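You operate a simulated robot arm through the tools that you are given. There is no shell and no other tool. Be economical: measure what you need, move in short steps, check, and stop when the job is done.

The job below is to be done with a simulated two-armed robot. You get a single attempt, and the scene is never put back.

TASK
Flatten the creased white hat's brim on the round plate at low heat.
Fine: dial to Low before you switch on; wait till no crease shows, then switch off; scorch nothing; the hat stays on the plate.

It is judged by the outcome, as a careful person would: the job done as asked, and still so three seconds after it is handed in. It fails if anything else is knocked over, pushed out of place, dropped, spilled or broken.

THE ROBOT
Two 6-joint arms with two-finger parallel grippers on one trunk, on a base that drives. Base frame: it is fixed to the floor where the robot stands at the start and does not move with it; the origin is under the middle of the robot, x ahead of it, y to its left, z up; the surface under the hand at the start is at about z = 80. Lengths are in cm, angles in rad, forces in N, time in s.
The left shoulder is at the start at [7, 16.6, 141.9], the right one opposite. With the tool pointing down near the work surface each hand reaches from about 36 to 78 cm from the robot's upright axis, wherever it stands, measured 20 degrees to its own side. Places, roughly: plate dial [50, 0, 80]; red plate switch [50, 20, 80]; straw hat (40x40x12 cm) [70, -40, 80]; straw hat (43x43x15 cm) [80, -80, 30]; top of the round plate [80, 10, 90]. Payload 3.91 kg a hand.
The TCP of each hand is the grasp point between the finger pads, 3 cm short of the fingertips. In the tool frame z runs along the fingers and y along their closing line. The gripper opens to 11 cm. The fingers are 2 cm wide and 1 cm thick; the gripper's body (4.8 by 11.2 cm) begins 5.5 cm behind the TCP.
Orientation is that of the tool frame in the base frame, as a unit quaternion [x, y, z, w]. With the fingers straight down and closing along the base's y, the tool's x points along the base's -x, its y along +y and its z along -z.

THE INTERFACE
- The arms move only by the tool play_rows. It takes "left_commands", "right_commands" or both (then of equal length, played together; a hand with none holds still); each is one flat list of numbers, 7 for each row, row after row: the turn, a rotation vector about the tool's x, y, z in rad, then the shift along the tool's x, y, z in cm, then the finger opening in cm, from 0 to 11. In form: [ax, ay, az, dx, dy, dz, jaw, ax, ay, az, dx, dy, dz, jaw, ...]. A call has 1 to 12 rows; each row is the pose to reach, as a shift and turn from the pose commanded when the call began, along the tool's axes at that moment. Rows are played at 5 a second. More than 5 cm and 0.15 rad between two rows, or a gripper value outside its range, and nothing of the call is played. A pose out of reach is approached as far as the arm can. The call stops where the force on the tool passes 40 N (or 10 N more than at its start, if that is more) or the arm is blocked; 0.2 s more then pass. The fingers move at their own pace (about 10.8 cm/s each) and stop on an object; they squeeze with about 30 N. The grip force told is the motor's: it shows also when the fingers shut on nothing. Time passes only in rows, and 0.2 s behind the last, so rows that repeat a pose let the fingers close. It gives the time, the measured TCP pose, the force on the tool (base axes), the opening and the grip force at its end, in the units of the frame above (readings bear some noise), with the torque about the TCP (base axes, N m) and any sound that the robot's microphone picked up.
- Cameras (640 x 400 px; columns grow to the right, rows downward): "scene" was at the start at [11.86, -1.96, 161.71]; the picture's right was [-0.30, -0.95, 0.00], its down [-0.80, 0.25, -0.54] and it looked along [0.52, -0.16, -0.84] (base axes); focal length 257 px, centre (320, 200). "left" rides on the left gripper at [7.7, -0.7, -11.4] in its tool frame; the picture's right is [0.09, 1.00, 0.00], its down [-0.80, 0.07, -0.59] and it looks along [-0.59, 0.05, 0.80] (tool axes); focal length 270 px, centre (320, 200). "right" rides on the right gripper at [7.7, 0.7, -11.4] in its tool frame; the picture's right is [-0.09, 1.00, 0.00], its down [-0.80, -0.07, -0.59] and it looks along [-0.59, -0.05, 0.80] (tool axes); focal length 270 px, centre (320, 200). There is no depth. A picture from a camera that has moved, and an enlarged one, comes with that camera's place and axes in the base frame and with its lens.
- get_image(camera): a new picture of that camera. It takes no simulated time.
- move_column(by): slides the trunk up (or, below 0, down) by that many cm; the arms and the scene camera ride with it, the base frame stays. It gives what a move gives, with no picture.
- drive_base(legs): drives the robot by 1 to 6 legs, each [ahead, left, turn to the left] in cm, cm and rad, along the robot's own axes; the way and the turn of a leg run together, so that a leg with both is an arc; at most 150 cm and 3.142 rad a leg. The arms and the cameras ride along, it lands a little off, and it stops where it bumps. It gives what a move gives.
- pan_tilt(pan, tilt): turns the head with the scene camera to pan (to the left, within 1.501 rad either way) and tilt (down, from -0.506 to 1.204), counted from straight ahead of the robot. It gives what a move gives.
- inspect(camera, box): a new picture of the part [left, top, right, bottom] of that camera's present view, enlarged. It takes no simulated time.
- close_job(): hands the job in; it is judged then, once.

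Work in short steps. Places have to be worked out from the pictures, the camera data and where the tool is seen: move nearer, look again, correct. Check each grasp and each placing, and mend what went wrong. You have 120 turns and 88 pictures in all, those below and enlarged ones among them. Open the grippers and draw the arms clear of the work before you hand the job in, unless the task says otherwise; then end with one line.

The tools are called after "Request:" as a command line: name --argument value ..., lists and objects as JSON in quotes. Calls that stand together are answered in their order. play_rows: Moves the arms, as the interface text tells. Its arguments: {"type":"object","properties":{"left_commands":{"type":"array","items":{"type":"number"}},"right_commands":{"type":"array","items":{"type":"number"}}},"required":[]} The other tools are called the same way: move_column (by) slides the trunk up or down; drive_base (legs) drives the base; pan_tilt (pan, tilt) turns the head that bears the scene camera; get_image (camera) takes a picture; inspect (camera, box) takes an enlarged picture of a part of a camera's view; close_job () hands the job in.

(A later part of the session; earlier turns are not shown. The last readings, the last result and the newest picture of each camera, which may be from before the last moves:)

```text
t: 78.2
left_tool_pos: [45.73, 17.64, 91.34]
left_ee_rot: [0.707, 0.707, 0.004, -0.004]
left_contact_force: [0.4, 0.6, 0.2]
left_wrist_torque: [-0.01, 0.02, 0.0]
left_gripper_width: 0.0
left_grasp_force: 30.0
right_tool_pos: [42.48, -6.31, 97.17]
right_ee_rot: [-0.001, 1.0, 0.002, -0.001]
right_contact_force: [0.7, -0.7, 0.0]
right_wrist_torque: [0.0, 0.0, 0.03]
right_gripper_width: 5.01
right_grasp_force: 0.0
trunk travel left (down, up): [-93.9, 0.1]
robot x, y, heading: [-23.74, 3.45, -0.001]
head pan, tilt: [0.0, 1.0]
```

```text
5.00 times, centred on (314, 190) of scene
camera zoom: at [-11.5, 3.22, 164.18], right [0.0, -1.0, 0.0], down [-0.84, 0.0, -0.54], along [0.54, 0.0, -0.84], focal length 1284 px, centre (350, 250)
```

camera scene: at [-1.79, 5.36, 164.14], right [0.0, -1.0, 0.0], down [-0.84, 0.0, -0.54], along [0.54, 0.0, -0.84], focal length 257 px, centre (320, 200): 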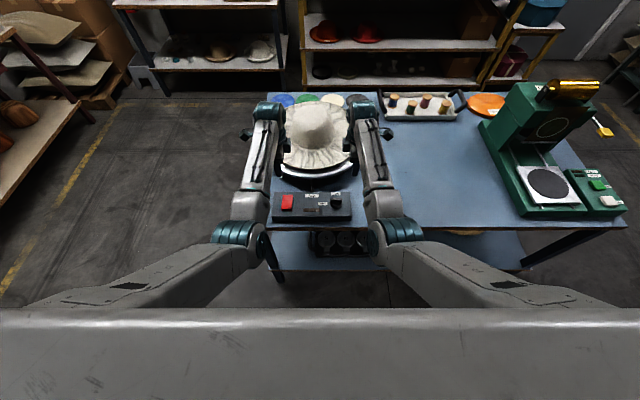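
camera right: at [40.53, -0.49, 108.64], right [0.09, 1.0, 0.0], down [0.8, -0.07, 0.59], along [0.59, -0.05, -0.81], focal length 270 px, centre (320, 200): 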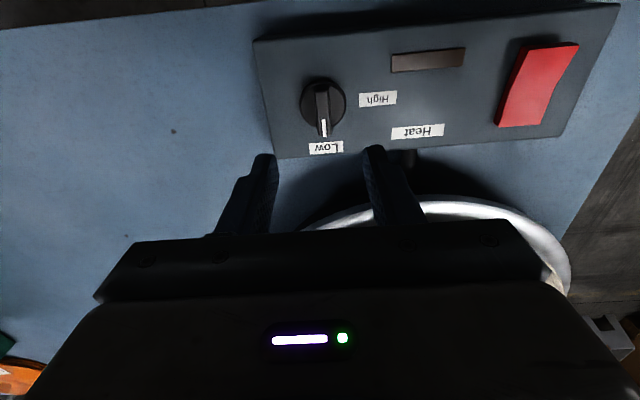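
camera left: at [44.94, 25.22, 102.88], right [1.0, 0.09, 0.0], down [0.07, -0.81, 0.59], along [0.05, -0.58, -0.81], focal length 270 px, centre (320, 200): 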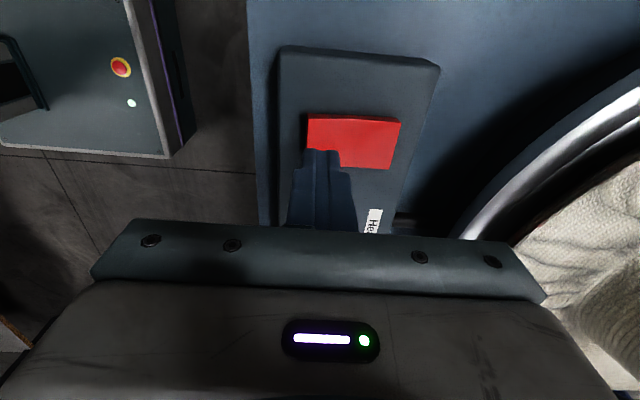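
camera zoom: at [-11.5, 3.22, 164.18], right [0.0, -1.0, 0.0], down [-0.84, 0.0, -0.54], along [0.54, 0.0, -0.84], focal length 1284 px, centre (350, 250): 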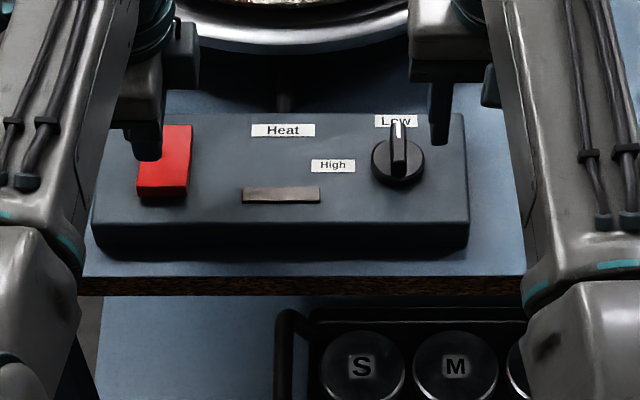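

The finger is slightly left of the rocker's midline. Shift -0.7 y, -0.7 x, then press down gradually on the raised front end.

Request:
play_rows --left_commands '[0, 0, 0, -0.7, -0.7, 0, 0, 0, 0, 0, -0.7, -0.7, 0.6, 0, 0, 0, 0, -0.7, -0.7, 1.1, 0, 0, 0, 0, -0.7, -0.7, 1.5, 0]'

Request:
inspect --camera "scene" --box '[250, 150, 378, 230]'

```text
t: 79.2
left_tool_pos: [45.03, 16.91, 89.84]
left_ee_rot: [0.707, 0.707, 0.004, -0.004]
left_contact_force: [0.0, -0.3, 0.7]
left_wrist_torque: [-0.03, -0.02, 0.0]
left_gripper_width: 0.0
left_grasp_force: 29.6
right_tool_pos: [42.42, -6.33, 97.07]
right_ee_rot: [-0.002, 1.0, 0.003, -0.001]
right_contact_force: [0.1, 0.3, 0.0]
right_wrist_torque: [0.01, -0.04, 0.03]
right_gripper_width: 5.0
right_grasp_force: 0.1
trunk travel left (down, up): [-93.9, 0.1]
robot x, y, heading: [-23.91, 2.95, -0.005]
head pan, tilt: [0.0, 1.0]
```

```text
5.00 times, centred on (314, 190) of scene
camera zoom: at [-11.46, 3.2, 164.18], right [0.0, -1.0, 0.0], down [-0.84, 0.0, -0.54], along [0.54, 0.0, -0.84], focal length 1284 px, centre (350, 250)
```

zoom: 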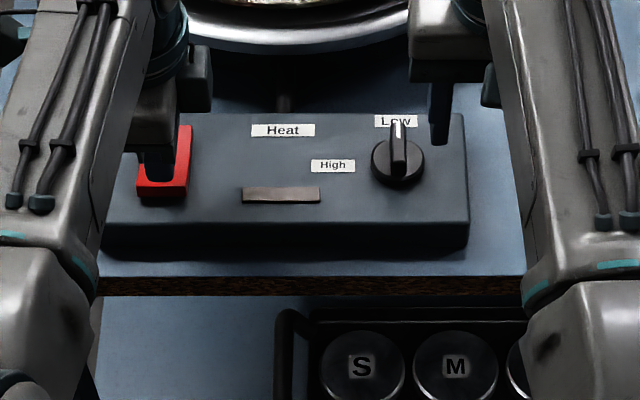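

Well aligned over the front end, nearly touching. Press on in small steps.

Request:
play_rows --left_commands '[0, 0, 0, 0, 0, 0.3, 0, 0, 0, 0, 0, 0, 0.6, 0, 0, 0, 0, 0, 0, 0.9, 0, 0, 0, 0, 0, 0, 1.2, 0]'

Request:
inspect --camera "scene" --box '[250, 150, 378, 230]'

```text
t: 80.2
left_tool_pos: [44.86, 16.97, 88.64]
left_ee_rot: [0.706, 0.708, 0.004, -0.003]
left_contact_force: [-0.7, 0.0, 0.3]
left_wrist_torque: [0.04, 0.03, 0.02]
left_gripper_width: 0.01
left_grasp_force: 29.9
right_tool_pos: [42.46, -6.25, 97.08]
right_ee_rot: [0.0, 1.0, 0.003, -0.002]
right_contact_force: [0.8, -0.4, 0.1]
right_wrist_torque: [-0.02, 0.0, 0.01]
right_gripper_width: 4.99
right_grasp_force: 0.1
trunk travel left (down, up): [-93.9, 0.1]
robot x, y, heading: [-23.85, 3.29, -0.003]
head pan, tilt: [0.0, 1.0]
```

```text
5.00 times, centred on (314, 190) of scene
camera zoom: at [-11.44, 3.23, 164.17], right [0.0, -1.0, 0.0], down [-0.84, 0.0, -0.54], along [0.54, 0.0, -0.84], focal length 1284 px, centre (350, 250)
```

zoom: 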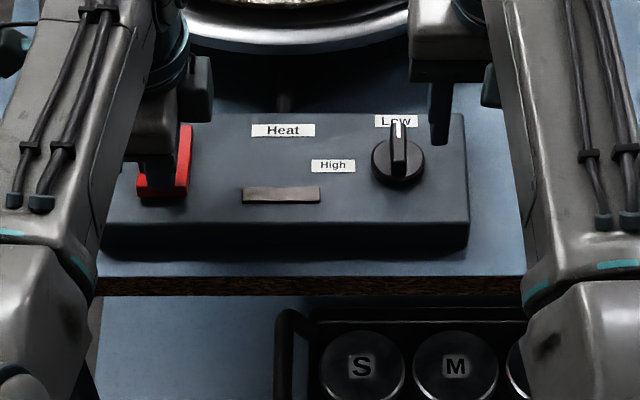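

No contact yet at tip z 85.6. Continue.

Request:
play_rows --left_commands '[0, 0, 0, 0, 0, 0.2, 0, 0, 0, 0, 0, 0, 0.4, 0, 0, 0, 0, 0, 0, 0.6, 0, 0, 0, 0, 0, 0, 0.8, 0]'

Request:
inspect --camera "scene" --box '[250, 150, 378, 230]'

```text
t: 81.2
left_tool_pos: [45.02, 16.92, 87.79]
left_ee_rot: [0.707, 0.707, 0.004, -0.003]
left_contact_force: [-1.7, -0.4, 0.2]
left_wrist_torque: [-0.03, 0.02, 0.0]
left_gripper_width: 0.0
left_grasp_force: 30.4
right_tool_pos: [42.28, -6.25, 97.15]
right_ee_rot: [-0.001, 1.0, 0.002, -0.002]
right_contact_force: [0.0, 0.6, 0.6]
right_wrist_torque: [0.0, 0.01, 0.01]
right_gripper_width: 5.02
right_grasp_force: 0.1
trunk travel left (down, up): [-93.9, 0.1]
robot x, y, heading: [-23.59, 2.54, -0.006]
head pan, tilt: [0.0, 1.0]
```

```text
5.00 times, centred on (314, 190) of scene
camera zoom: at [-11.48, 3.22, 164.18], right [0.0, -1.0, 0.0], down [-0.84, 0.0, -0.54], along [0.54, 0.0, -0.84], focal length 1284 px, centre (350, 250)
```

zoom: 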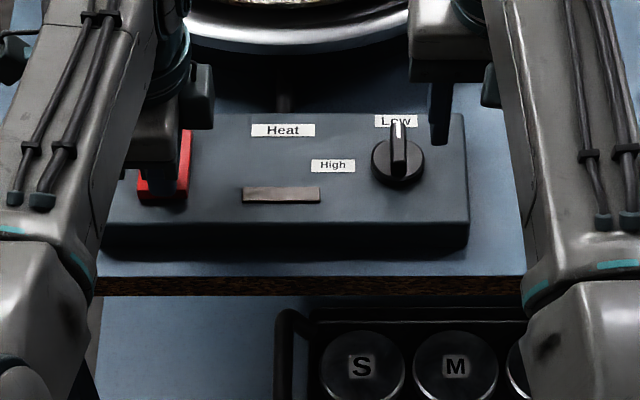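

Still free at tip 84.8; continue.

Request:
play_rows --left_commands '[0, 0, 0, 0, 0, 0.2, 0, 0, 0, 0, 0, 0, 0.4, 0, 0, 0, 0, 0, 0, 0.6, 0]'

Request:
get_image --camera "left"

Request:
inspect --camera "scene" --box '[260, 165, 308, 195]'

```text
t: 82.0
left_tool_pos: [44.98, 16.9, 87.4]
left_ee_rot: [0.707, 0.707, 0.006, -0.002]
left_contact_force: [-1.2, 1.2, 10.2]
left_wrist_torque: [-0.08, -0.05, -0.03]
left_gripper_width: 0.0
left_grasp_force: 30.0
right_tool_pos: [42.29, -6.32, 97.1]
right_ee_rot: [-0.002, 1.0, 0.003, -0.001]
right_contact_force: [-0.9, -0.3, -0.2]
right_wrist_torque: [-0.01, -0.03, 0.02]
right_gripper_width: 5.01
right_grasp_force: 0.1
trunk travel left (down, up): [-93.9, 0.1]
robot x, y, heading: [-23.57, 2.81, -0.005]
head pan, tilt: [0.0, 1.0]
```

```text
28 pictures are left
camera left: at [44.21, 24.47, 99.04], right [1.0, 0.09, 0.01], down [0.07, -0.81, 0.59], along [0.06, -0.58, -0.81], focal length 270 px, centre (320, 200)
```

left: 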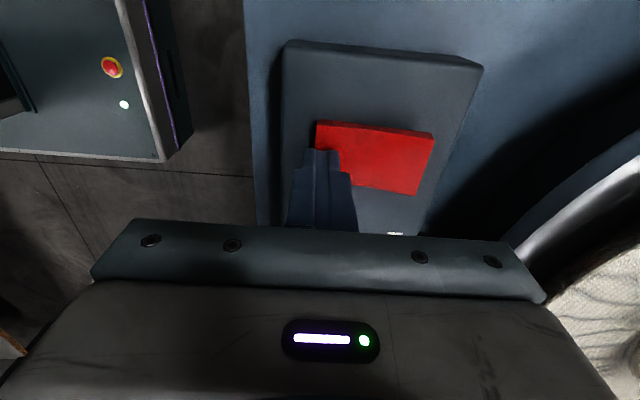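

```text
13.33 times, centred on (284, 180) of scene
camera zoom: at [-11.71, 3.17, 164.22], right [0.0, -1.0, 0.0], down [-0.84, 0.0, -0.54], along [0.54, 0.0, -0.84], focal length 3424 px, centre (800, 467)
```

zoom: 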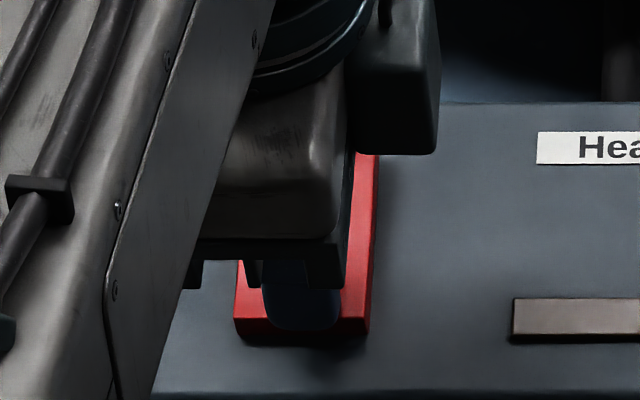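

Contact at last: 10 N on the rocker's front end. Press further until it rocks or clicks.

Request:
play_rows --left_commands '[0, 0, 0, 0, 0, 0.2, 0, 0, 0, 0, 0, 0, 0.4, 0, 0, 0, 0, 0, 0, 0.6, 0, 0, 0, 0, 0, 0, 0.8, 0]'

Request:
inspect --camera "scene" --box '[260, 155, 324, 195]'

```text
t: 82.9
left_tool_pos: [45.03, 16.96, 87.48]
left_ee_rot: [0.707, 0.708, 0.008, 0.001]
left_contact_force: [-15.6, 0.6, 20.5]
left_wrist_torque: [-0.13, 0.25, -0.01]
left_gripper_width: 0.0
left_grasp_force: 29.7
right_tool_pos: [41.91, -6.46, 97.39]
right_ee_rot: [-0.002, 1.0, 0.003, 0.0]
right_contact_force: [0.1, 0.1, -0.3]
right_wrist_torque: [0.0, -0.03, 0.0]
right_gripper_width: 5.02
right_grasp_force: 0.1
trunk travel left (down, up): [-93.9, 0.1]
robot x, y, heading: [-23.51, 3.18, -0.0]
head pan, tilt: [0.0, 1.0]
stopped in row 4 (left hand): the force on the tool passed its limit at 42 N (the readings are from after the stop); the commanded pose is now the measured one
```

```text
10.00 times, centred on (292, 175) of scene
camera zoom: at [-12.32, 3.18, 164.22], right [0.0, -1.0, 0.0], down [-0.84, 0.0, -0.54], along [0.54, 0.0, -0.84], focal length 2568 px, centre (600, 450)
```

zoom: 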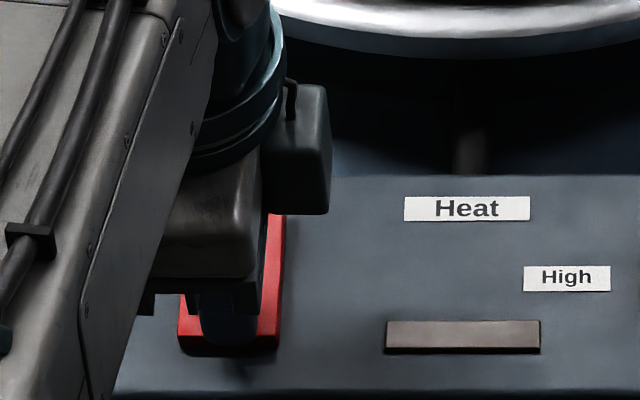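

42 N without a click: the front end is already at its stop, so the rear end must be pressed for ON. Lift 4 cm, drive 4.8 cm ahead, and look.

Request:
play_rows --left_commands '[0, 0, 0, 0, 0, -2, 0, 0, 0, 0, 0, 0, -4, 0]'

Request:
drive_base --legs '[[4.8, -0.2, 0]]'

Request:
play_rows --left_commands '[0, 0, 0, 0, 0, 0, 0]'

Request:
get_image --camera "left"

Request:
inspect --camera "scene" --box '[250, 160, 346, 220]'

```text
t: 83.5
left_tool_pos: [45.15, 16.79, 91.03]
left_ee_rot: [0.707, 0.707, 0.008, 0.001]
left_contact_force: [-0.2, -0.6, 0.4]
left_wrist_torque: [-0.02, -0.03, -0.02]
left_gripper_width: 0.0
left_grasp_force: 29.7
right_tool_pos: [42.3, -6.25, 97.31]
right_ee_rot: [0.0, 1.0, 0.003, -0.001]
right_contact_force: [-1.5, -0.3, -0.7]
right_wrist_torque: [-0.01, -0.01, 0.0]
right_gripper_width: 5.0
right_grasp_force: 0.0
trunk travel left (down, up): [-93.9, 0.1]
robot x, y, heading: [-23.65, 3.21, -0.007]
head pan, tilt: [0.0, 1.0]
```

```text
t: 84.4
left_tool_pos: [49.25, 16.61, 91.53]
left_ee_rot: [0.707, 0.707, 0.01, 0.003]
left_contact_force: [-1.1, -0.6, 0.3]
left_wrist_torque: [-0.01, -0.07, 0.03]
left_gripper_width: 0.0
left_grasp_force: 30.1
right_tool_pos: [46.36, -6.5, 97.72]
right_ee_rot: [-0.001, 1.0, 0.002, 0.002]
right_contact_force: [-0.3, -0.7, 1.0]
right_wrist_torque: [0.0, -0.06, -0.02]
right_gripper_width: 5.03
right_grasp_force: 0.0
trunk travel left (down, up): [-93.9, 0.1]
robot x, y, heading: [-18.65, 2.82, -0.003]
head pan, tilt: [0.0, 1.0]
```

```text
t: 84.8
left_tool_pos: [50.07, 16.58, 90.76]
left_ee_rot: [0.707, 0.707, 0.007, -0.002]
left_contact_force: [0.5, -1.0, -0.1]
left_wrist_torque: [0.0, 0.01, -0.01]
left_gripper_width: 0.0
left_grasp_force: 30.3
right_tool_pos: [47.32, -6.45, 96.95]
right_ee_rot: [-0.001, 1.0, 0.003, -0.004]
right_contact_force: [-0.1, -0.3, -0.6]
right_wrist_torque: [0.01, -0.04, 0.02]
right_gripper_width: 4.99
right_grasp_force: 0.1
trunk travel left (down, up): [-93.9, 0.1]
robot x, y, heading: [-18.69, 3.3, -0.003]
head pan, tilt: [0.0, 1.0]
```

```text
25 pictures are left
camera left: at [49.24, 24.18, 102.39], right [1.0, 0.09, 0.01], down [0.07, -0.81, 0.59], along [0.06, -0.58, -0.81], focal length 270 px, centre (320, 200)
```

left: 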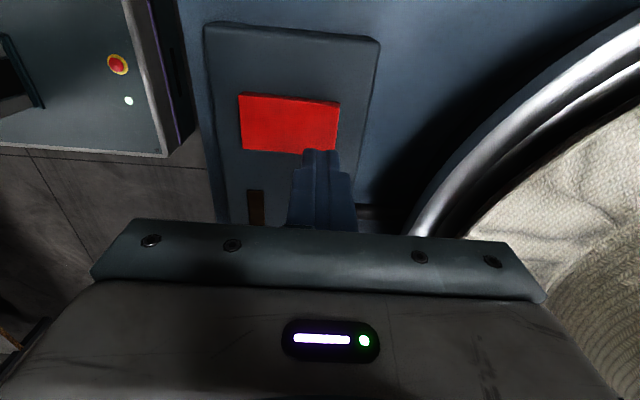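

```text
6.67 times, centred on (298, 190) of scene
camera zoom: at [-6.45, 2.99, 164.14], right [0.0, -1.0, 0.0], down [-0.84, 0.0, -0.54], along [0.54, 0.0, -0.84], focal length 1712 px, centre (467, 267)
```

zoom: 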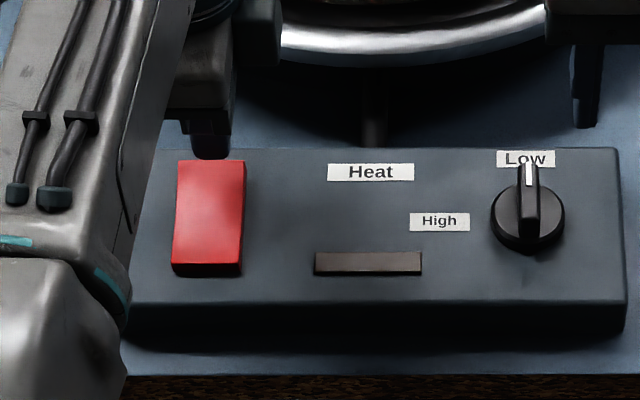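

Finger is over the rear end of the rocker. Press down in small steps.

Request:
play_rows --left_commands '[0, 0, 0, 0.2, -0.2, 1, 0, 0, 0, 0, 0.2, -0.2, 1.6, 0, 0, 0, 0, 0.2, -0.2, 2.0, 0, 0, 0, 0, 0.2, -0.2, 2.3, 0, 0, 0, 0, 0.2, -0.2, 2.6, 0]'

```text
t: 86.0
left_tool_pos: [49.78, 16.89, 88.17]
left_ee_rot: [0.707, 0.708, 0.007, 0.0]
left_contact_force: [-0.3, 0.1, -0.3]
left_wrist_torque: [-0.02, -0.01, 0.04]
left_gripper_width: 0.0
left_grasp_force: 30.4
right_tool_pos: [47.13, -6.46, 97.1]
right_ee_rot: [-0.001, 1.0, 0.003, -0.001]
right_contact_force: [-0.8, 0.0, 0.0]
right_wrist_torque: [0.01, -0.02, 0.0]
right_gripper_width: 4.99
right_grasp_force: 0.1
trunk travel left (down, up): [-93.9, 0.1]
robot x, y, heading: [-19.0, 2.66, -0.0]
head pan, tilt: [0.0, 1.0]
```

Request:
play_rows --left_commands '[0, 0, 0, 0, 0, 0.2, 0, 0, 0, 0, 0, 0, 0.4, 0, 0, 0, 0, 0, 0, 0.6, 0, 0, 0, 0, 0, 0, 0.8, 0, 0, 0, 0, 0, 0, 1.0, 0]'

Request:
inspect --camera "scene" --box '[250, 160, 346, 220]'

```text
t: 87.2
left_tool_pos: [49.67, 16.79, 87.64]
left_ee_rot: [0.707, 0.707, 0.009, 0.001]
left_contact_force: [0.0, 1.3, 14.1]
left_wrist_torque: [-0.06, 0.15, -0.03]
left_gripper_width: 0.0
left_grasp_force: 30.1
right_tool_pos: [46.88, -6.56, 97.26]
right_ee_rot: [-0.001, 1.0, 0.003, 0.0]
right_contact_force: [1.0, 0.4, -0.4]
right_wrist_torque: [0.0, 0.0, -0.01]
right_gripper_width: 5.0
right_grasp_force: 0.0
trunk travel left (down, up): [-93.9, 0.1]
robot x, y, heading: [-18.97, 3.19, -0.002]
head pan, tilt: [0.0, 1.0]
```

```text
6.67 times, centred on (298, 190) of scene
camera zoom: at [-7.09, 2.95, 164.22], right [0.0, -1.0, 0.0], down [-0.84, 0.0, -0.54], along [0.54, 0.0, -0.84], focal length 1712 px, centre (467, 267)
```

zoom: 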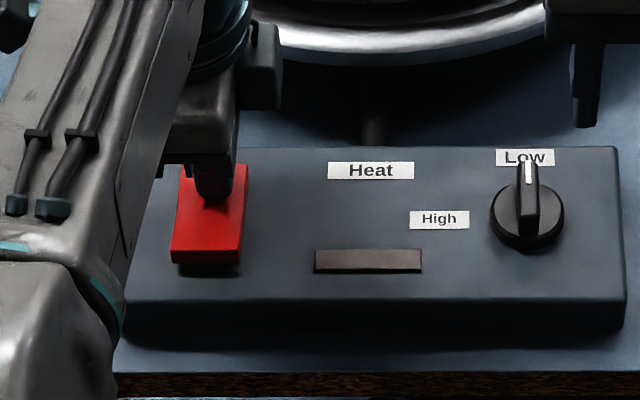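

The rocker's front has risen, so it is tipping. Press slightly more to complete.

Request:
play_rows --left_commands '[0, 0, 0, 0, 0, 0.2, 0, 0, 0, 0, 0, 0, 0.4, 0, 0, 0, 0, 0, 0, 0.6, 0, 0, 0, 0, 0, 0, 0.6, 0]'

Request:
inspect --camera "scene" --box '[250, 160, 346, 220]'

```text
t: 88.0
left_tool_pos: [49.72, 16.92, 87.55]
left_ee_rot: [0.707, 0.707, 0.011, 0.004]
left_contact_force: [-15.5, -0.1, 20.8]
left_wrist_torque: [-0.06, 0.67, -0.1]
left_gripper_width: 0.0
left_grasp_force: 30.0
right_tool_pos: [46.49, -6.6, 97.3]
right_ee_rot: [0.0, 1.0, 0.002, 0.0]
right_contact_force: [0.8, -0.1, 0.3]
right_wrist_torque: [-0.04, -0.03, -0.05]
right_gripper_width: 5.04
right_grasp_force: 0.1
trunk travel left (down, up): [-93.9, 0.1]
robot x, y, heading: [-18.93, 2.74, -0.006]
head pan, tilt: [0.0, 1.0]
stopped in row 3 (left hand): the force on the tool passed its limit at 42 N (the readings are from after the stop); the commanded pose is now the measured one
```

```text
6.67 times, centred on (298, 190) of scene
camera zoom: at [-7.58, 2.96, 164.22], right [0.0, -1.0, 0.0], down [-0.84, 0.0, -0.54], along [0.54, 0.0, -0.84], focal length 1712 px, centre (467, 267)
```

zoom: 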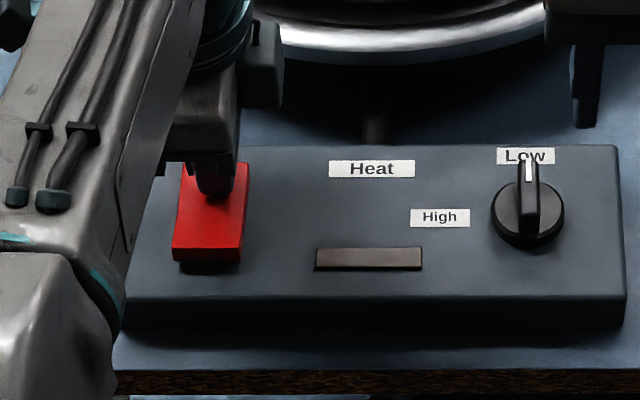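

Bottomed at 42 N. Lift off and check the rocker, lamp and hat.

Request:
play_rows --left_commands '[0, 0, 0, 0, 0, -2, 0, 0, 0, 0, 0, 0, -4, 0]'

Request:
inspect --camera "scene" --box '[240, 90, 400, 220]'

```text
t: 88.6
left_tool_pos: [49.81, 16.76, 91.25]
left_ee_rot: [0.708, 0.706, 0.01, 0.004]
left_contact_force: [1.0, -0.3, -0.4]
left_wrist_torque: [0.01, -0.02, -0.02]
left_gripper_width: 0.01
left_grasp_force: 30.0
right_tool_pos: [46.92, -6.55, 97.16]
right_ee_rot: [-0.001, 1.0, 0.003, 0.0]
right_contact_force: [0.3, -0.2, 0.1]
right_wrist_torque: [0.0, -0.04, -0.01]
right_gripper_width: 5.01
right_grasp_force: 0.0
trunk travel left (down, up): [-93.9, 0.1]
robot x, y, heading: [-18.9, 2.86, -0.003]
head pan, tilt: [0.0, 1.0]
```

```text
3.08 times, centred on (320, 155) of scene
camera zoom: at [-7.09, 2.96, 164.19], right [0.0, -1.0, 0.0], down [-0.84, 0.0, -0.54], along [0.54, 0.0, -0.84], focal length 790 px, centre (320, 338)
```

zoom: 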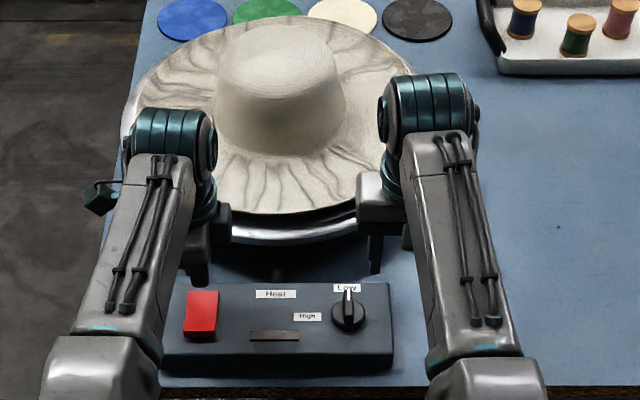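

No lamp or sound yet. Zoom on the rocker to see whether it stayed tipped.

Request:
inspect --camera "scene" --box '[265, 175, 329, 215]'

Request:
play_rows --left_commands '[0, 0, 0, 0, 0, 0, 0, 0, 0, 0, 0, 0, 0, 0, 0, 0, 0, 0, 0, 0, 0, 0, 0, 0, 0, 0, 0, 0, 0, 0, 0, 0, 0, 0, 0]'

Request:
get_image --camera "left"

```text
10.00 times, centred on (297, 195) of scene
camera zoom: at [-7.09, 2.96, 164.19], right [0.0, -1.0, 0.0], down [-0.84, 0.0, -0.54], along [0.54, 0.0, -0.84], focal length 2568 px, centre (550, 250)
```

zoom: 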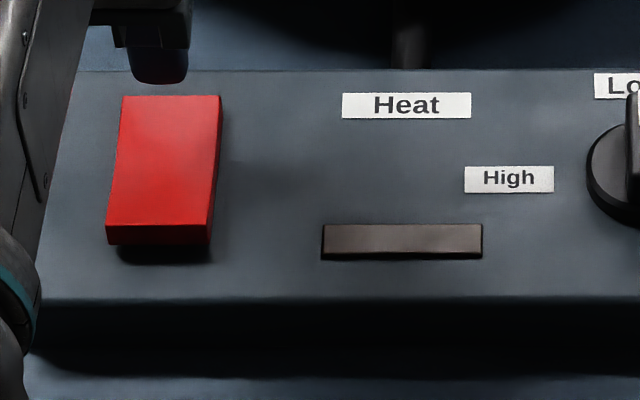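

```text
t: 89.8
left_tool_pos: [49.88, 16.87, 91.23]
left_ee_rot: [0.707, 0.707, 0.01, 0.003]
left_contact_force: [0.1, -0.7, -0.5]
left_wrist_torque: [-0.01, 0.01, -0.01]
left_gripper_width: 0.01
left_grasp_force: 30.0
right_tool_pos: [47.15, -6.5, 97.02]
right_ee_rot: [-0.001, 1.0, 0.003, -0.002]
right_contact_force: [-0.7, 0.1, 1.3]
right_wrist_torque: [0.0, 0.02, -0.01]
right_gripper_width: 5.03
right_grasp_force: 0.1
trunk travel left (down, up): [-93.9, 0.1]
robot x, y, heading: [-18.91, 3.1, -0.005]
head pan, tilt: [0.0, 1.0]
```

```text
19 pictures are left
camera left: at [48.96, 24.43, 102.76], right [1.0, 0.09, 0.02], down [0.06, -0.81, 0.59], along [0.07, -0.58, -0.81], focal length 270 px, centre (320, 200)
```

left: 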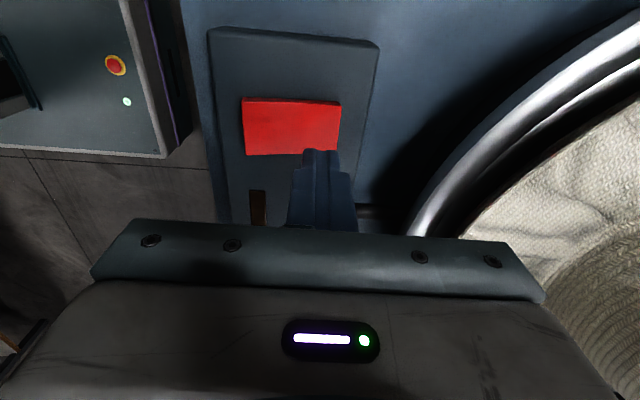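

Comparing foreshortening: the rocker now looks as it did originally (front raised = OFF); after the front press it was flatter (front down = ON). So the front press was ON and I just switched it off. Go back and press the front end again.

Request:
drive_base --legs '[[-4.9, 0, 0]]'

Request:
play_rows --left_commands '[0, 0, 0, 0, 0, 1.5, 0, 0, 0, 0, 0, 0, 2.5, 0, 0, 0, 0, 0, 0, 2.9, 0, 0, 0, 0, 0, 0, 3.2, 0, 0, 0, 0, 0, 0, 3.5, 0, 0, 0, 0, 0, 0, 3.8, 0, 0, 0, 0, 0, 0, 4.0, 0, 0, 0, 0, 0, 0, 4.2, 0, 0, 0, 0, 0, 0, 4.4, 0]'

```text
t: 90.7
left_tool_pos: [46.0, 16.94, 90.54]
left_ee_rot: [0.707, 0.707, 0.007, 0.0]
left_contact_force: [0.2, -0.6, -1.1]
left_wrist_torque: [-0.03, 0.07, 0.0]
left_gripper_width: 0.0
left_grasp_force: 29.9
right_tool_pos: [43.07, -6.33, 96.57]
right_ee_rot: [-0.001, 1.0, 0.003, -0.006]
right_contact_force: [0.9, -0.1, -1.1]
right_wrist_torque: [-0.01, 0.06, 0.01]
right_gripper_width: 5.01
right_grasp_force: 0.1
trunk travel left (down, up): [-93.9, 0.1]
robot x, y, heading: [-23.3, 2.96, -0.012]
head pan, tilt: [0.0, 1.0]
```

```text
t: 92.7
left_tool_pos: [45.12, 16.84, 87.45]
left_ee_rot: [0.707, 0.707, 0.014, 0.007]
left_contact_force: [0.5, 0.8, 33.4]
left_wrist_torque: [-0.08, -0.34, -0.02]
left_gripper_width: 0.0
left_grasp_force: 30.5
right_tool_pos: [41.87, -6.47, 97.43]
right_ee_rot: [-0.001, 1.0, 0.002, 0.001]
right_contact_force: [-0.1, -0.9, -0.1]
right_wrist_torque: [-0.01, 0.02, 0.0]
right_gripper_width: 5.02
right_grasp_force: 0.0
trunk travel left (down, up): [-93.9, 0.1]
robot x, y, heading: [-23.81, 2.97, 0.005]
head pan, tilt: [0.0, 1.0]
```

Pressed to 33 N at the bottom. Lift and check the rocker and lamp.

Request:
play_rows --left_commands '[0, 0, 0, 0, 0, -2, 0, 0, 0, 0, 0, 0, -5, 0, 0, 0, 0, 0, 0, -6, 0]'

Request:
inspect --camera "scene" --box '[230, 80, 390, 210]'

```text
t: 93.5
left_tool_pos: [45.06, 16.96, 92.7]
left_ee_rot: [0.707, 0.707, 0.01, 0.002]
left_contact_force: [-0.4, -0.5, 0.3]
left_wrist_torque: [-0.02, -0.02, 0.0]
left_gripper_width: 0.0
left_grasp_force: 30.2
right_tool_pos: [42.26, -6.42, 97.18]
right_ee_rot: [-0.001, 1.0, 0.003, -0.001]
right_contact_force: [-0.1, 0.1, -0.4]
right_wrist_torque: [0.01, 0.01, 0.02]
right_gripper_width: 4.99
right_grasp_force: 0.1
trunk travel left (down, up): [-93.9, 0.1]
robot x, y, heading: [-23.73, 3.22, -0.01]
head pan, tilt: [0.0, 1.0]
```

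```text
3.08 times, centred on (310, 145) of scene
camera zoom: at [-11.61, 3.0, 164.17], right [0.0, -1.0, 0.0], down [-0.84, 0.0, -0.54], along [0.54, 0.0, -0.84], focal length 790 px, centre (351, 369)
```

zoom: 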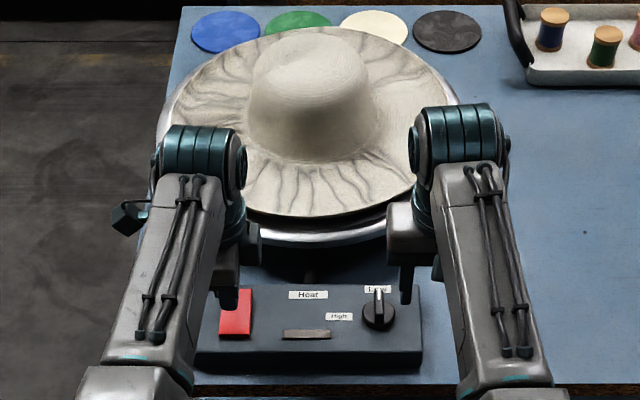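

Rocker front is now down (the ON position). Wait several seconds and watch the hat.

Request:
play_rows --left_commands '[0, 0, 0, 0, 0, 0, 0, 0, 0, 0, 0, 0, 0, 0, 0, 0, 0, 0, 0, 0, 0, 0, 0, 0, 0, 0, 0, 0, 0, 0, 0, 0, 0, 0, 0, 0, 0, 0, 0, 0, 0, 0, 0, 0, 0, 0, 0, 0, 0, 0, 0, 0, 0, 0, 0, 0, 0, 0, 0, 0, 0, 0, 0, 0, 0, 0, 0, 0, 0, 0, 0, 0, 0, 0, 0, 0, 0, 0, 0, 0, 0, 0, 0, 0]'

Request:
play_rows --left_commands '[0, 0, 0, 0, 0, 0, 0, 0, 0, 0, 0, 0, 0, 0, 0, 0, 0, 0, 0, 0, 0, 0, 0, 0, 0, 0, 0, 0, 0, 0, 0, 0, 0, 0, 0, 0, 0, 0, 0, 0, 0, 0, 0, 0, 0, 0, 0, 0, 0, 0, 0, 0, 0, 0, 0, 0, 0, 0, 0, 0, 0, 0, 0, 0, 0, 0, 0, 0, 0, 0, 0, 0, 0, 0, 0, 0, 0, 0, 0, 0, 0, 0, 0, 0]'

Request:
inspect --camera "scene" --box '[230, 80, 390, 210]'

```text
t: 96.1
left_tool_pos: [45.19, 16.89, 92.75]
left_ee_rot: [0.708, 0.706, 0.01, 0.002]
left_contact_force: [0.2, 0.8, 0.3]
left_wrist_torque: [0.03, -0.02, -0.02]
left_gripper_width: 0.0
left_grasp_force: 29.7
right_tool_pos: [42.25, -6.37, 97.15]
right_ee_rot: [-0.001, 1.0, 0.002, -0.002]
right_contact_force: [-0.3, 0.2, -0.2]
right_wrist_torque: [-0.03, 0.01, 0.0]
right_gripper_width: 5.0
right_grasp_force: 0.0
trunk travel left (down, up): [-93.9, 0.1]
robot x, y, heading: [-23.42, 2.86, -0.008]
head pan, tilt: [0.0, 1.0]
```

```text
t: 98.7
left_tool_pos: [45.13, 16.95, 92.82]
left_ee_rot: [0.707, 0.707, 0.01, 0.002]
left_contact_force: [0.0, -0.1, -0.7]
left_wrist_torque: [0.01, 0.06, 0.01]
left_gripper_width: 0.02
left_grasp_force: 30.1
right_tool_pos: [42.33, -6.51, 97.19]
right_ee_rot: [0.0, 1.0, 0.003, -0.001]
right_contact_force: [0.6, 0.2, 0.0]
right_wrist_torque: [0.03, 0.0, 0.03]
right_gripper_width: 4.99
right_grasp_force: 0.0
trunk travel left (down, up): [-93.9, 0.1]
robot x, y, heading: [-23.5, 3.19, -0.005]
head pan, tilt: [0.0, 1.0]
```

```text
3.08 times, centred on (310, 145) of scene
camera zoom: at [-11.56, 3.03, 164.18], right [0.0, -1.0, 0.0], down [-0.84, 0.0, -0.54], along [0.54, 0.0, -0.84], focal length 790 px, centre (351, 369)
```

zoom: 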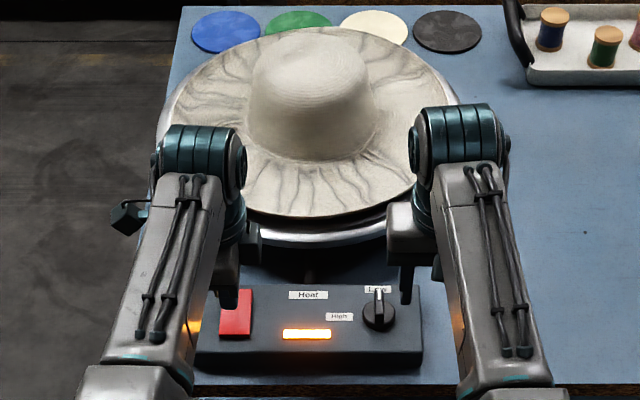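

The heat lamp is lit: ON at Low. While it heats, move the hand over the rear end of the rocker, ready to switch off.

Request:
drive_base --legs '[[4.8, 0, 0]]'

Request:
play_rows --left_commands '[0, 0, 0, 0, 0, 1.0, 0, 0, 0, 0, 0, 0, 2.0, 0, 0, 0, 0, 0, 0, 2.0, 0]'

Request:
inspect --camera "scene" --box '[240, 80, 400, 210]'

```text
t: 99.6
left_tool_pos: [49.24, 16.96, 93.48]
left_ee_rot: [0.707, 0.707, 0.013, 0.004]
left_contact_force: [-0.4, 0.6, 0.1]
left_wrist_torque: [0.01, -0.07, 0.04]
left_gripper_width: 0.02
left_grasp_force: 29.7
right_tool_pos: [46.31, -6.34, 97.51]
right_ee_rot: [-0.001, 1.0, 0.003, 0.002]
right_contact_force: [-1.0, -0.2, 0.8]
right_wrist_torque: [-0.02, -0.07, 0.01]
right_gripper_width: 5.0
right_grasp_force: 0.1
trunk travel left (down, up): [-93.9, 0.1]
robot x, y, heading: [-18.58, 2.8, -0.002]
head pan, tilt: [0.0, 1.0]
```

```text
t: 100.4
left_tool_pos: [50.07, 16.86, 90.73]
left_ee_rot: [0.706, 0.708, 0.009, 0.002]
left_contact_force: [-0.2, 0.3, -0.5]
left_wrist_torque: [0.02, -0.01, -0.02]
left_gripper_width: 0.01
left_grasp_force: 30.4
right_tool_pos: [47.13, -6.52, 96.95]
right_ee_rot: [-0.001, 1.0, 0.002, -0.003]
right_contact_force: [-0.2, 0.0, -0.3]
right_wrist_torque: [0.03, 0.03, -0.01]
right_gripper_width: 5.03
right_grasp_force: 0.0
trunk travel left (down, up): [-93.9, 0.1]
robot x, y, heading: [-19.21, 2.97, -0.004]
head pan, tilt: [0.0, 1.0]
```

```text
3.08 times, centred on (320, 145) of scene
camera zoom: at [-6.73, 2.99, 164.17], right [0.0, -1.0, 0.0], down [-0.84, 0.0, -0.54], along [0.54, 0.0, -0.84], focal length 790 px, centre (320, 369)
```

zoom: 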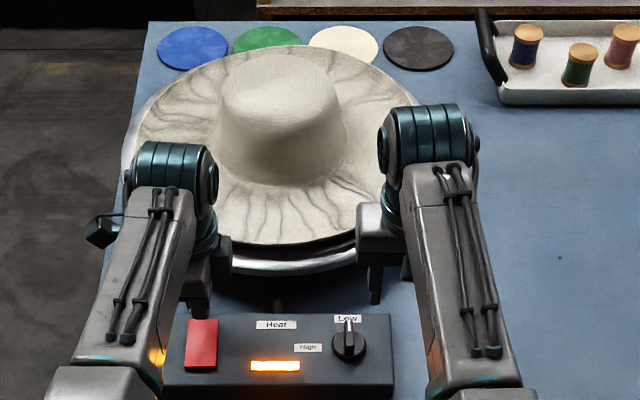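

Creases are softening. Wait ~5 s more and look closely at the brim.

Request:
play_rows --left_commands '[0, 0, 0, 0, 0, 0, 0, 0, 0, 0, 0, 0, 0, 0, 0, 0, 0, 0, 0, 0, 0, 0, 0, 0, 0, 0, 0, 0, 0, 0, 0, 0, 0, 0, 0, 0, 0, 0, 0, 0, 0, 0, 0, 0, 0, 0, 0, 0, 0, 0, 0, 0, 0, 0, 0, 0, 0, 0, 0, 0, 0, 0, 0, 0, 0, 0, 0, 0, 0, 0, 0, 0, 0, 0, 0, 0, 0, 0, 0, 0, 0, 0, 0, 0]'

Request:
play_rows --left_commands '[0, 0, 0, 0, 0, 0, 0, 0, 0, 0, 0, 0, 0, 0, 0, 0, 0, 0, 0, 0, 0, 0, 0, 0, 0, 0, 0, 0, 0, 0, 0, 0, 0, 0, 0, 0, 0, 0, 0, 0, 0, 0, 0, 0, 0, 0, 0, 0, 0, 0, 0, 0, 0, 0, 0, 0, 0, 0, 0, 0, 0, 0, 0, 0, 0, 0, 0, 0, 0, 0, 0, 0, 0, 0, 0, 0, 0, 0, 0, 0, 0, 0, 0, 0]'

Request:
inspect --camera "scene" --box '[265, 85, 377, 165]'

```text
t: 103.0
left_tool_pos: [49.86, 16.96, 90.85]
left_ee_rot: [0.707, 0.707, 0.01, 0.003]
left_contact_force: [0.5, 0.1, -1.2]
left_wrist_torque: [0.01, -0.02, 0.01]
left_gripper_width: 0.0
left_grasp_force: 30.1
right_tool_pos: [47.04, -6.34, 96.97]
right_ee_rot: [-0.001, 1.0, 0.003, -0.002]
right_contact_force: [0.2, 1.2, -0.8]
right_wrist_torque: [0.0, -0.01, 0.0]
right_gripper_width: 4.97
right_grasp_force: 0.1
trunk travel left (down, up): [-93.9, 0.1]
robot x, y, heading: [-18.67, 2.57, -0.003]
head pan, tilt: [0.0, 1.0]
```

```text
t: 105.6
left_tool_pos: [50.01, 16.94, 90.78]
left_ee_rot: [0.707, 0.708, 0.01, 0.003]
left_contact_force: [-0.9, 0.2, -1.0]
left_wrist_torque: [0.01, 0.02, -0.01]
left_gripper_width: 0.0
left_grasp_force: 30.2
right_tool_pos: [47.09, -6.51, 97.07]
right_ee_rot: [-0.001, 1.0, 0.003, -0.001]
right_contact_force: [-0.1, 0.6, 0.9]
right_wrist_torque: [0.0, 0.02, -0.02]
right_gripper_width: 5.02
right_grasp_force: 0.0
trunk travel left (down, up): [-93.9, 0.1]
robot x, y, heading: [-18.75, 2.93, -0.006]
head pan, tilt: [0.0, 1.0]
```

```text
5.00 times, centred on (321, 125) of scene
camera zoom: at [-6.82, 3.02, 164.18], right [0.0, -1.0, 0.0], down [-0.84, 0.0, -0.54], along [0.54, 0.0, -0.84], focal length 1284 px, centre (315, 575)
```

zoom: 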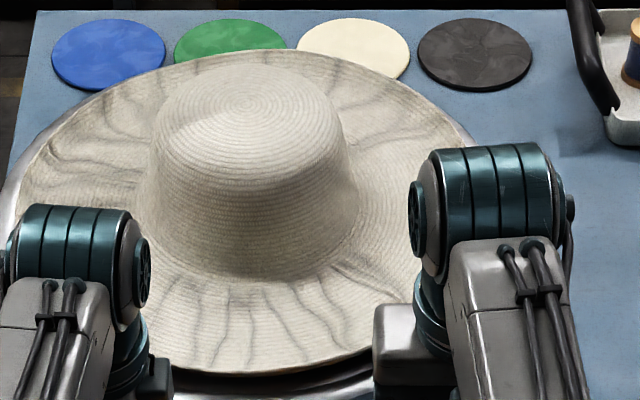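

Clearly fading, but creases still show faintly. Wait another 5 s.

Request:
play_rows --left_commands '[0, 0, 0, 0, 0, 0, 0, 0, 0, 0, 0, 0, 0, 0, 0, 0, 0, 0, 0, 0, 0, 0, 0, 0, 0, 0, 0, 0, 0, 0, 0, 0, 0, 0, 0, 0, 0, 0, 0, 0, 0, 0, 0, 0, 0, 0, 0, 0, 0, 0, 0, 0, 0, 0, 0, 0, 0, 0, 0, 0, 0, 0, 0, 0, 0, 0, 0, 0, 0, 0, 0, 0, 0, 0, 0, 0, 0, 0, 0, 0, 0, 0, 0, 0]'

Request:
play_rows --left_commands '[0, 0, 0, 0, 0, 0, 0, 0, 0, 0, 0, 0, 0, 0, 0, 0, 0, 0, 0, 0, 0, 0, 0, 0, 0, 0, 0, 0, 0, 0, 0, 0, 0, 0, 0, 0, 0, 0, 0, 0, 0, 0, 0, 0, 0, 0, 0, 0, 0, 0, 0, 0, 0, 0, 0, 0, 0, 0, 0, 0, 0, 0, 0, 0, 0, 0, 0, 0, 0, 0, 0, 0, 0, 0, 0, 0, 0, 0, 0, 0, 0, 0, 0, 0]'

Request:
inspect --camera "scene" --box '[265, 85, 377, 165]'

```text
t: 108.2
left_tool_pos: [49.89, 16.78, 90.69]
left_ee_rot: [0.707, 0.707, 0.01, 0.002]
left_contact_force: [-0.6, 0.5, 0.5]
left_wrist_torque: [-0.01, -0.01, -0.02]
left_gripper_width: 0.0
left_grasp_force: 30.5
right_tool_pos: [47.02, -6.45, 97.0]
right_ee_rot: [-0.001, 1.0, 0.003, -0.001]
right_contact_force: [0.3, -0.3, -0.9]
right_wrist_torque: [0.0, 0.02, -0.02]
right_gripper_width: 4.99
right_grasp_force: 0.0
trunk travel left (down, up): [-93.9, 0.1]
robot x, y, heading: [-18.87, 2.99, -0.007]
head pan, tilt: [0.0, 1.0]
```

```text
t: 110.8
left_tool_pos: [49.89, 16.83, 90.71]
left_ee_rot: [0.707, 0.707, 0.009, 0.003]
left_contact_force: [0.3, 0.6, -0.3]
left_wrist_torque: [0.0, 0.0, 0.01]
left_gripper_width: 0.0
left_grasp_force: 29.6
right_tool_pos: [47.01, -6.42, 97.01]
right_ee_rot: [-0.001, 1.0, 0.003, -0.001]
right_contact_force: [-0.8, -0.8, 0.5]
right_wrist_torque: [-0.01, -0.05, -0.01]
right_gripper_width: 5.01
right_grasp_force: 0.1
trunk travel left (down, up): [-93.9, 0.1]
robot x, y, heading: [-19.29, 3.09, -0.0]
head pan, tilt: [0.0, 1.0]
```

```text
5.00 times, centred on (321, 125) of scene
camera zoom: at [-6.82, 3.02, 164.18], right [0.0, -1.0, 0.0], down [-0.84, 0.0, -0.54], along [0.54, 0.0, -0.84], focal length 1284 px, centre (315, 575)
```

zoom: 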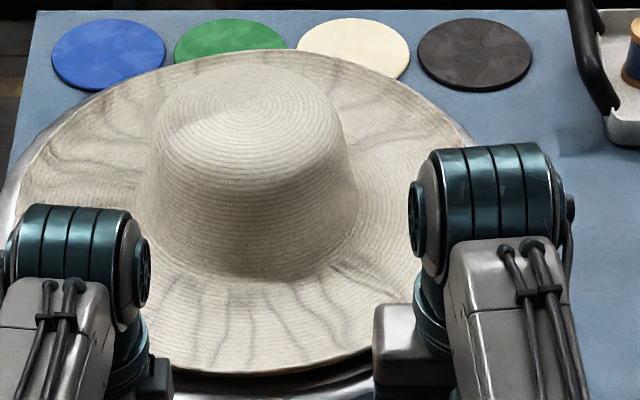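

Fainter still, but traces remain, brim colour unchanged. Wait 5 s more.

Request:
play_rows --left_commands '[0, 0, 0, 0, 0, 0, 0, 0, 0, 0, 0, 0, 0, 0, 0, 0, 0, 0, 0, 0, 0, 0, 0, 0, 0, 0, 0, 0, 0, 0, 0, 0, 0, 0, 0, 0, 0, 0, 0, 0, 0, 0, 0, 0, 0, 0, 0, 0, 0, 0, 0, 0, 0, 0, 0, 0, 0, 0, 0, 0, 0, 0, 0, 0, 0, 0, 0, 0, 0, 0, 0, 0, 0, 0, 0, 0, 0, 0, 0, 0, 0, 0, 0, 0]'

Request:
play_rows --left_commands '[0, 0, 0, 0, 0, 0, 0, 0, 0, 0, 0, 0, 0, 0, 0, 0, 0, 0, 0, 0, 0, 0, 0, 0, 0, 0, 0, 0, 0, 0, 0, 0, 0, 0, 0, 0, 0, 0, 0, 0, 0, 0, 0, 0, 0, 0, 0, 0, 0, 0, 0, 0, 0, 0, 0, 0, 0, 0, 0, 0, 0, 0, 0, 0, 0, 0, 0, 0, 0, 0, 0, 0, 0, 0, 0, 0, 0, 0, 0, 0, 0, 0, 0, 0]'

Request:
inspect --camera "scene" --box '[265, 85, 377, 165]'

```text
t: 113.4
left_tool_pos: [49.86, 16.88, 90.7]
left_ee_rot: [0.706, 0.708, 0.01, 0.002]
left_contact_force: [-0.3, 0.0, 1.2]
left_wrist_torque: [0.01, 0.01, -0.01]
left_gripper_width: 0.0
left_grasp_force: 29.6
right_tool_pos: [46.97, -6.37, 97.12]
right_ee_rot: [0.0, 1.0, 0.002, -0.001]
right_contact_force: [0.3, 0.0, 0.3]
right_wrist_torque: [0.01, 0.01, -0.01]
right_gripper_width: 5.01
right_grasp_force: 0.1
trunk travel left (down, up): [-93.9, 0.1]
robot x, y, heading: [-18.97, 2.96, -0.002]
head pan, tilt: [0.0, 1.0]
```

```text
t: 116.0
left_tool_pos: [49.92, 16.85, 90.76]
left_ee_rot: [0.706, 0.708, 0.01, 0.003]
left_contact_force: [0.3, 0.1, 0.2]
left_wrist_torque: [0.01, 0.03, 0.01]
left_gripper_width: 0.02
left_grasp_force: 30.1
right_tool_pos: [47.03, -6.42, 97.18]
right_ee_rot: [-0.002, 1.0, 0.003, -0.001]
right_contact_force: [0.0, 0.5, 0.0]
right_wrist_torque: [0.02, -0.03, 0.0]
right_gripper_width: 5.01
right_grasp_force: 0.1
trunk travel left (down, up): [-93.9, 0.1]
robot x, y, heading: [-18.76, 3.01, -0.003]
head pan, tilt: [0.0, 1.0]
```

```text
5.00 times, centred on (321, 125) of scene
camera zoom: at [-6.82, 3.02, 164.18], right [0.0, -1.0, 0.0], down [-0.84, 0.0, -0.54], along [0.54, 0.0, -0.84], focal length 1284 px, centre (315, 575)
```

zoom: 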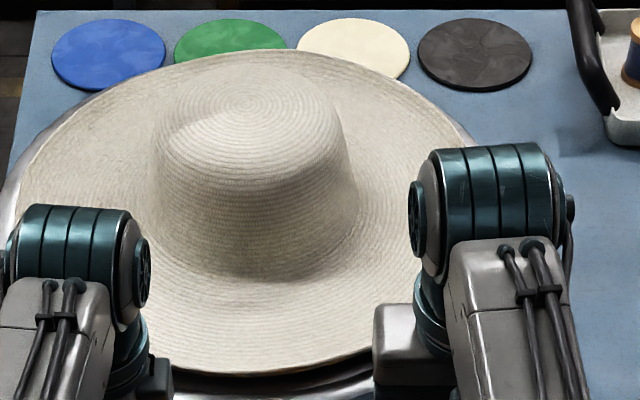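

No crease shows any more. Switch off at once: press the rocker's rear end.

Request:
play_rows --left_commands '[0, 0, 0, 0, 0, 1.5, 0, 0, 0, 0, 0, 0, 2.4, 0, 0, 0, 0, 0, 0, 2.8, 0, 0, 0, 0, 0, 0, 3.1, 0, 0, 0, 0, 0, 0, 3.4, 0, 0, 0, 0, 0, 0, 3.6, 0, 0, 0, 0, 0, 0, 3.8, 0, 0, 0, 0, 0, 0, 4.0, 0]'

Request:
play_rows --left_commands '[0, 0, 0, 0, 0, -2, 0, 0, 0, 0, 0, 0, -5, 0, 0, 0, 0, 0, 0, -6, 0]'

Request:
inspect --camera "scene" --box '[240, 80, 400, 210]'

```text
t: 118.0
left_tool_pos: [49.97, 16.88, 87.59]
left_ee_rot: [0.706, 0.708, 0.014, 0.007]
left_contact_force: [-12.9, -0.2, 17.7]
left_wrist_torque: [-0.08, 0.56, -0.08]
left_gripper_width: 0.0
left_grasp_force: 30.0
right_tool_pos: [46.63, -6.47, 97.23]
right_ee_rot: [-0.001, 1.0, 0.002, 0.0]
right_contact_force: [1.0, 0.4, 0.5]
right_wrist_torque: [0.0, -0.01, 0.01]
right_gripper_width: 5.02
right_grasp_force: 0.0
trunk travel left (down, up): [-93.9, 0.1]
robot x, y, heading: [-19.2, 2.73, -0.006]
head pan, tilt: [0.0, 1.0]
stopped in row 8 (left hand): the force on the tool passed its limit at 41 N (the readings are from after the stop); the commanded pose is now the measured one
```

```text
t: 118.8
left_tool_pos: [50.15, 16.96, 93.26]
left_ee_rot: [0.706, 0.708, 0.013, 0.006]
left_contact_force: [0.0, 0.1, 0.0]
left_wrist_torque: [0.0, -0.01, 0.01]
left_gripper_width: 0.02
left_grasp_force: 30.0
right_tool_pos: [47.07, -6.48, 97.11]
right_ee_rot: [-0.001, 1.0, 0.003, -0.002]
right_contact_force: [-1.0, 0.3, -0.1]
right_wrist_torque: [-0.03, 0.0, -0.05]
right_gripper_width: 5.01
right_grasp_force: 0.1
trunk travel left (down, up): [-93.9, 0.1]
robot x, y, heading: [-19.4, 3.31, 0.001]
head pan, tilt: [0.0, 1.0]
```

```text
3.08 times, centred on (320, 145) of scene
camera zoom: at [-6.89, 3.01, 164.18], right [0.0, -1.0, 0.0], down [-0.84, 0.0, -0.54], along [0.54, 0.0, -0.84], focal length 790 px, centre (320, 369)
```

zoom: 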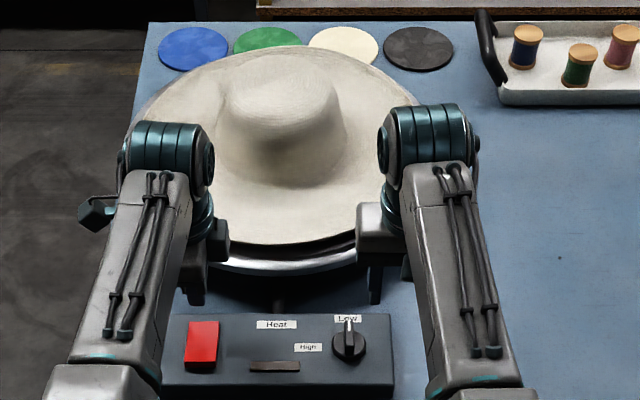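

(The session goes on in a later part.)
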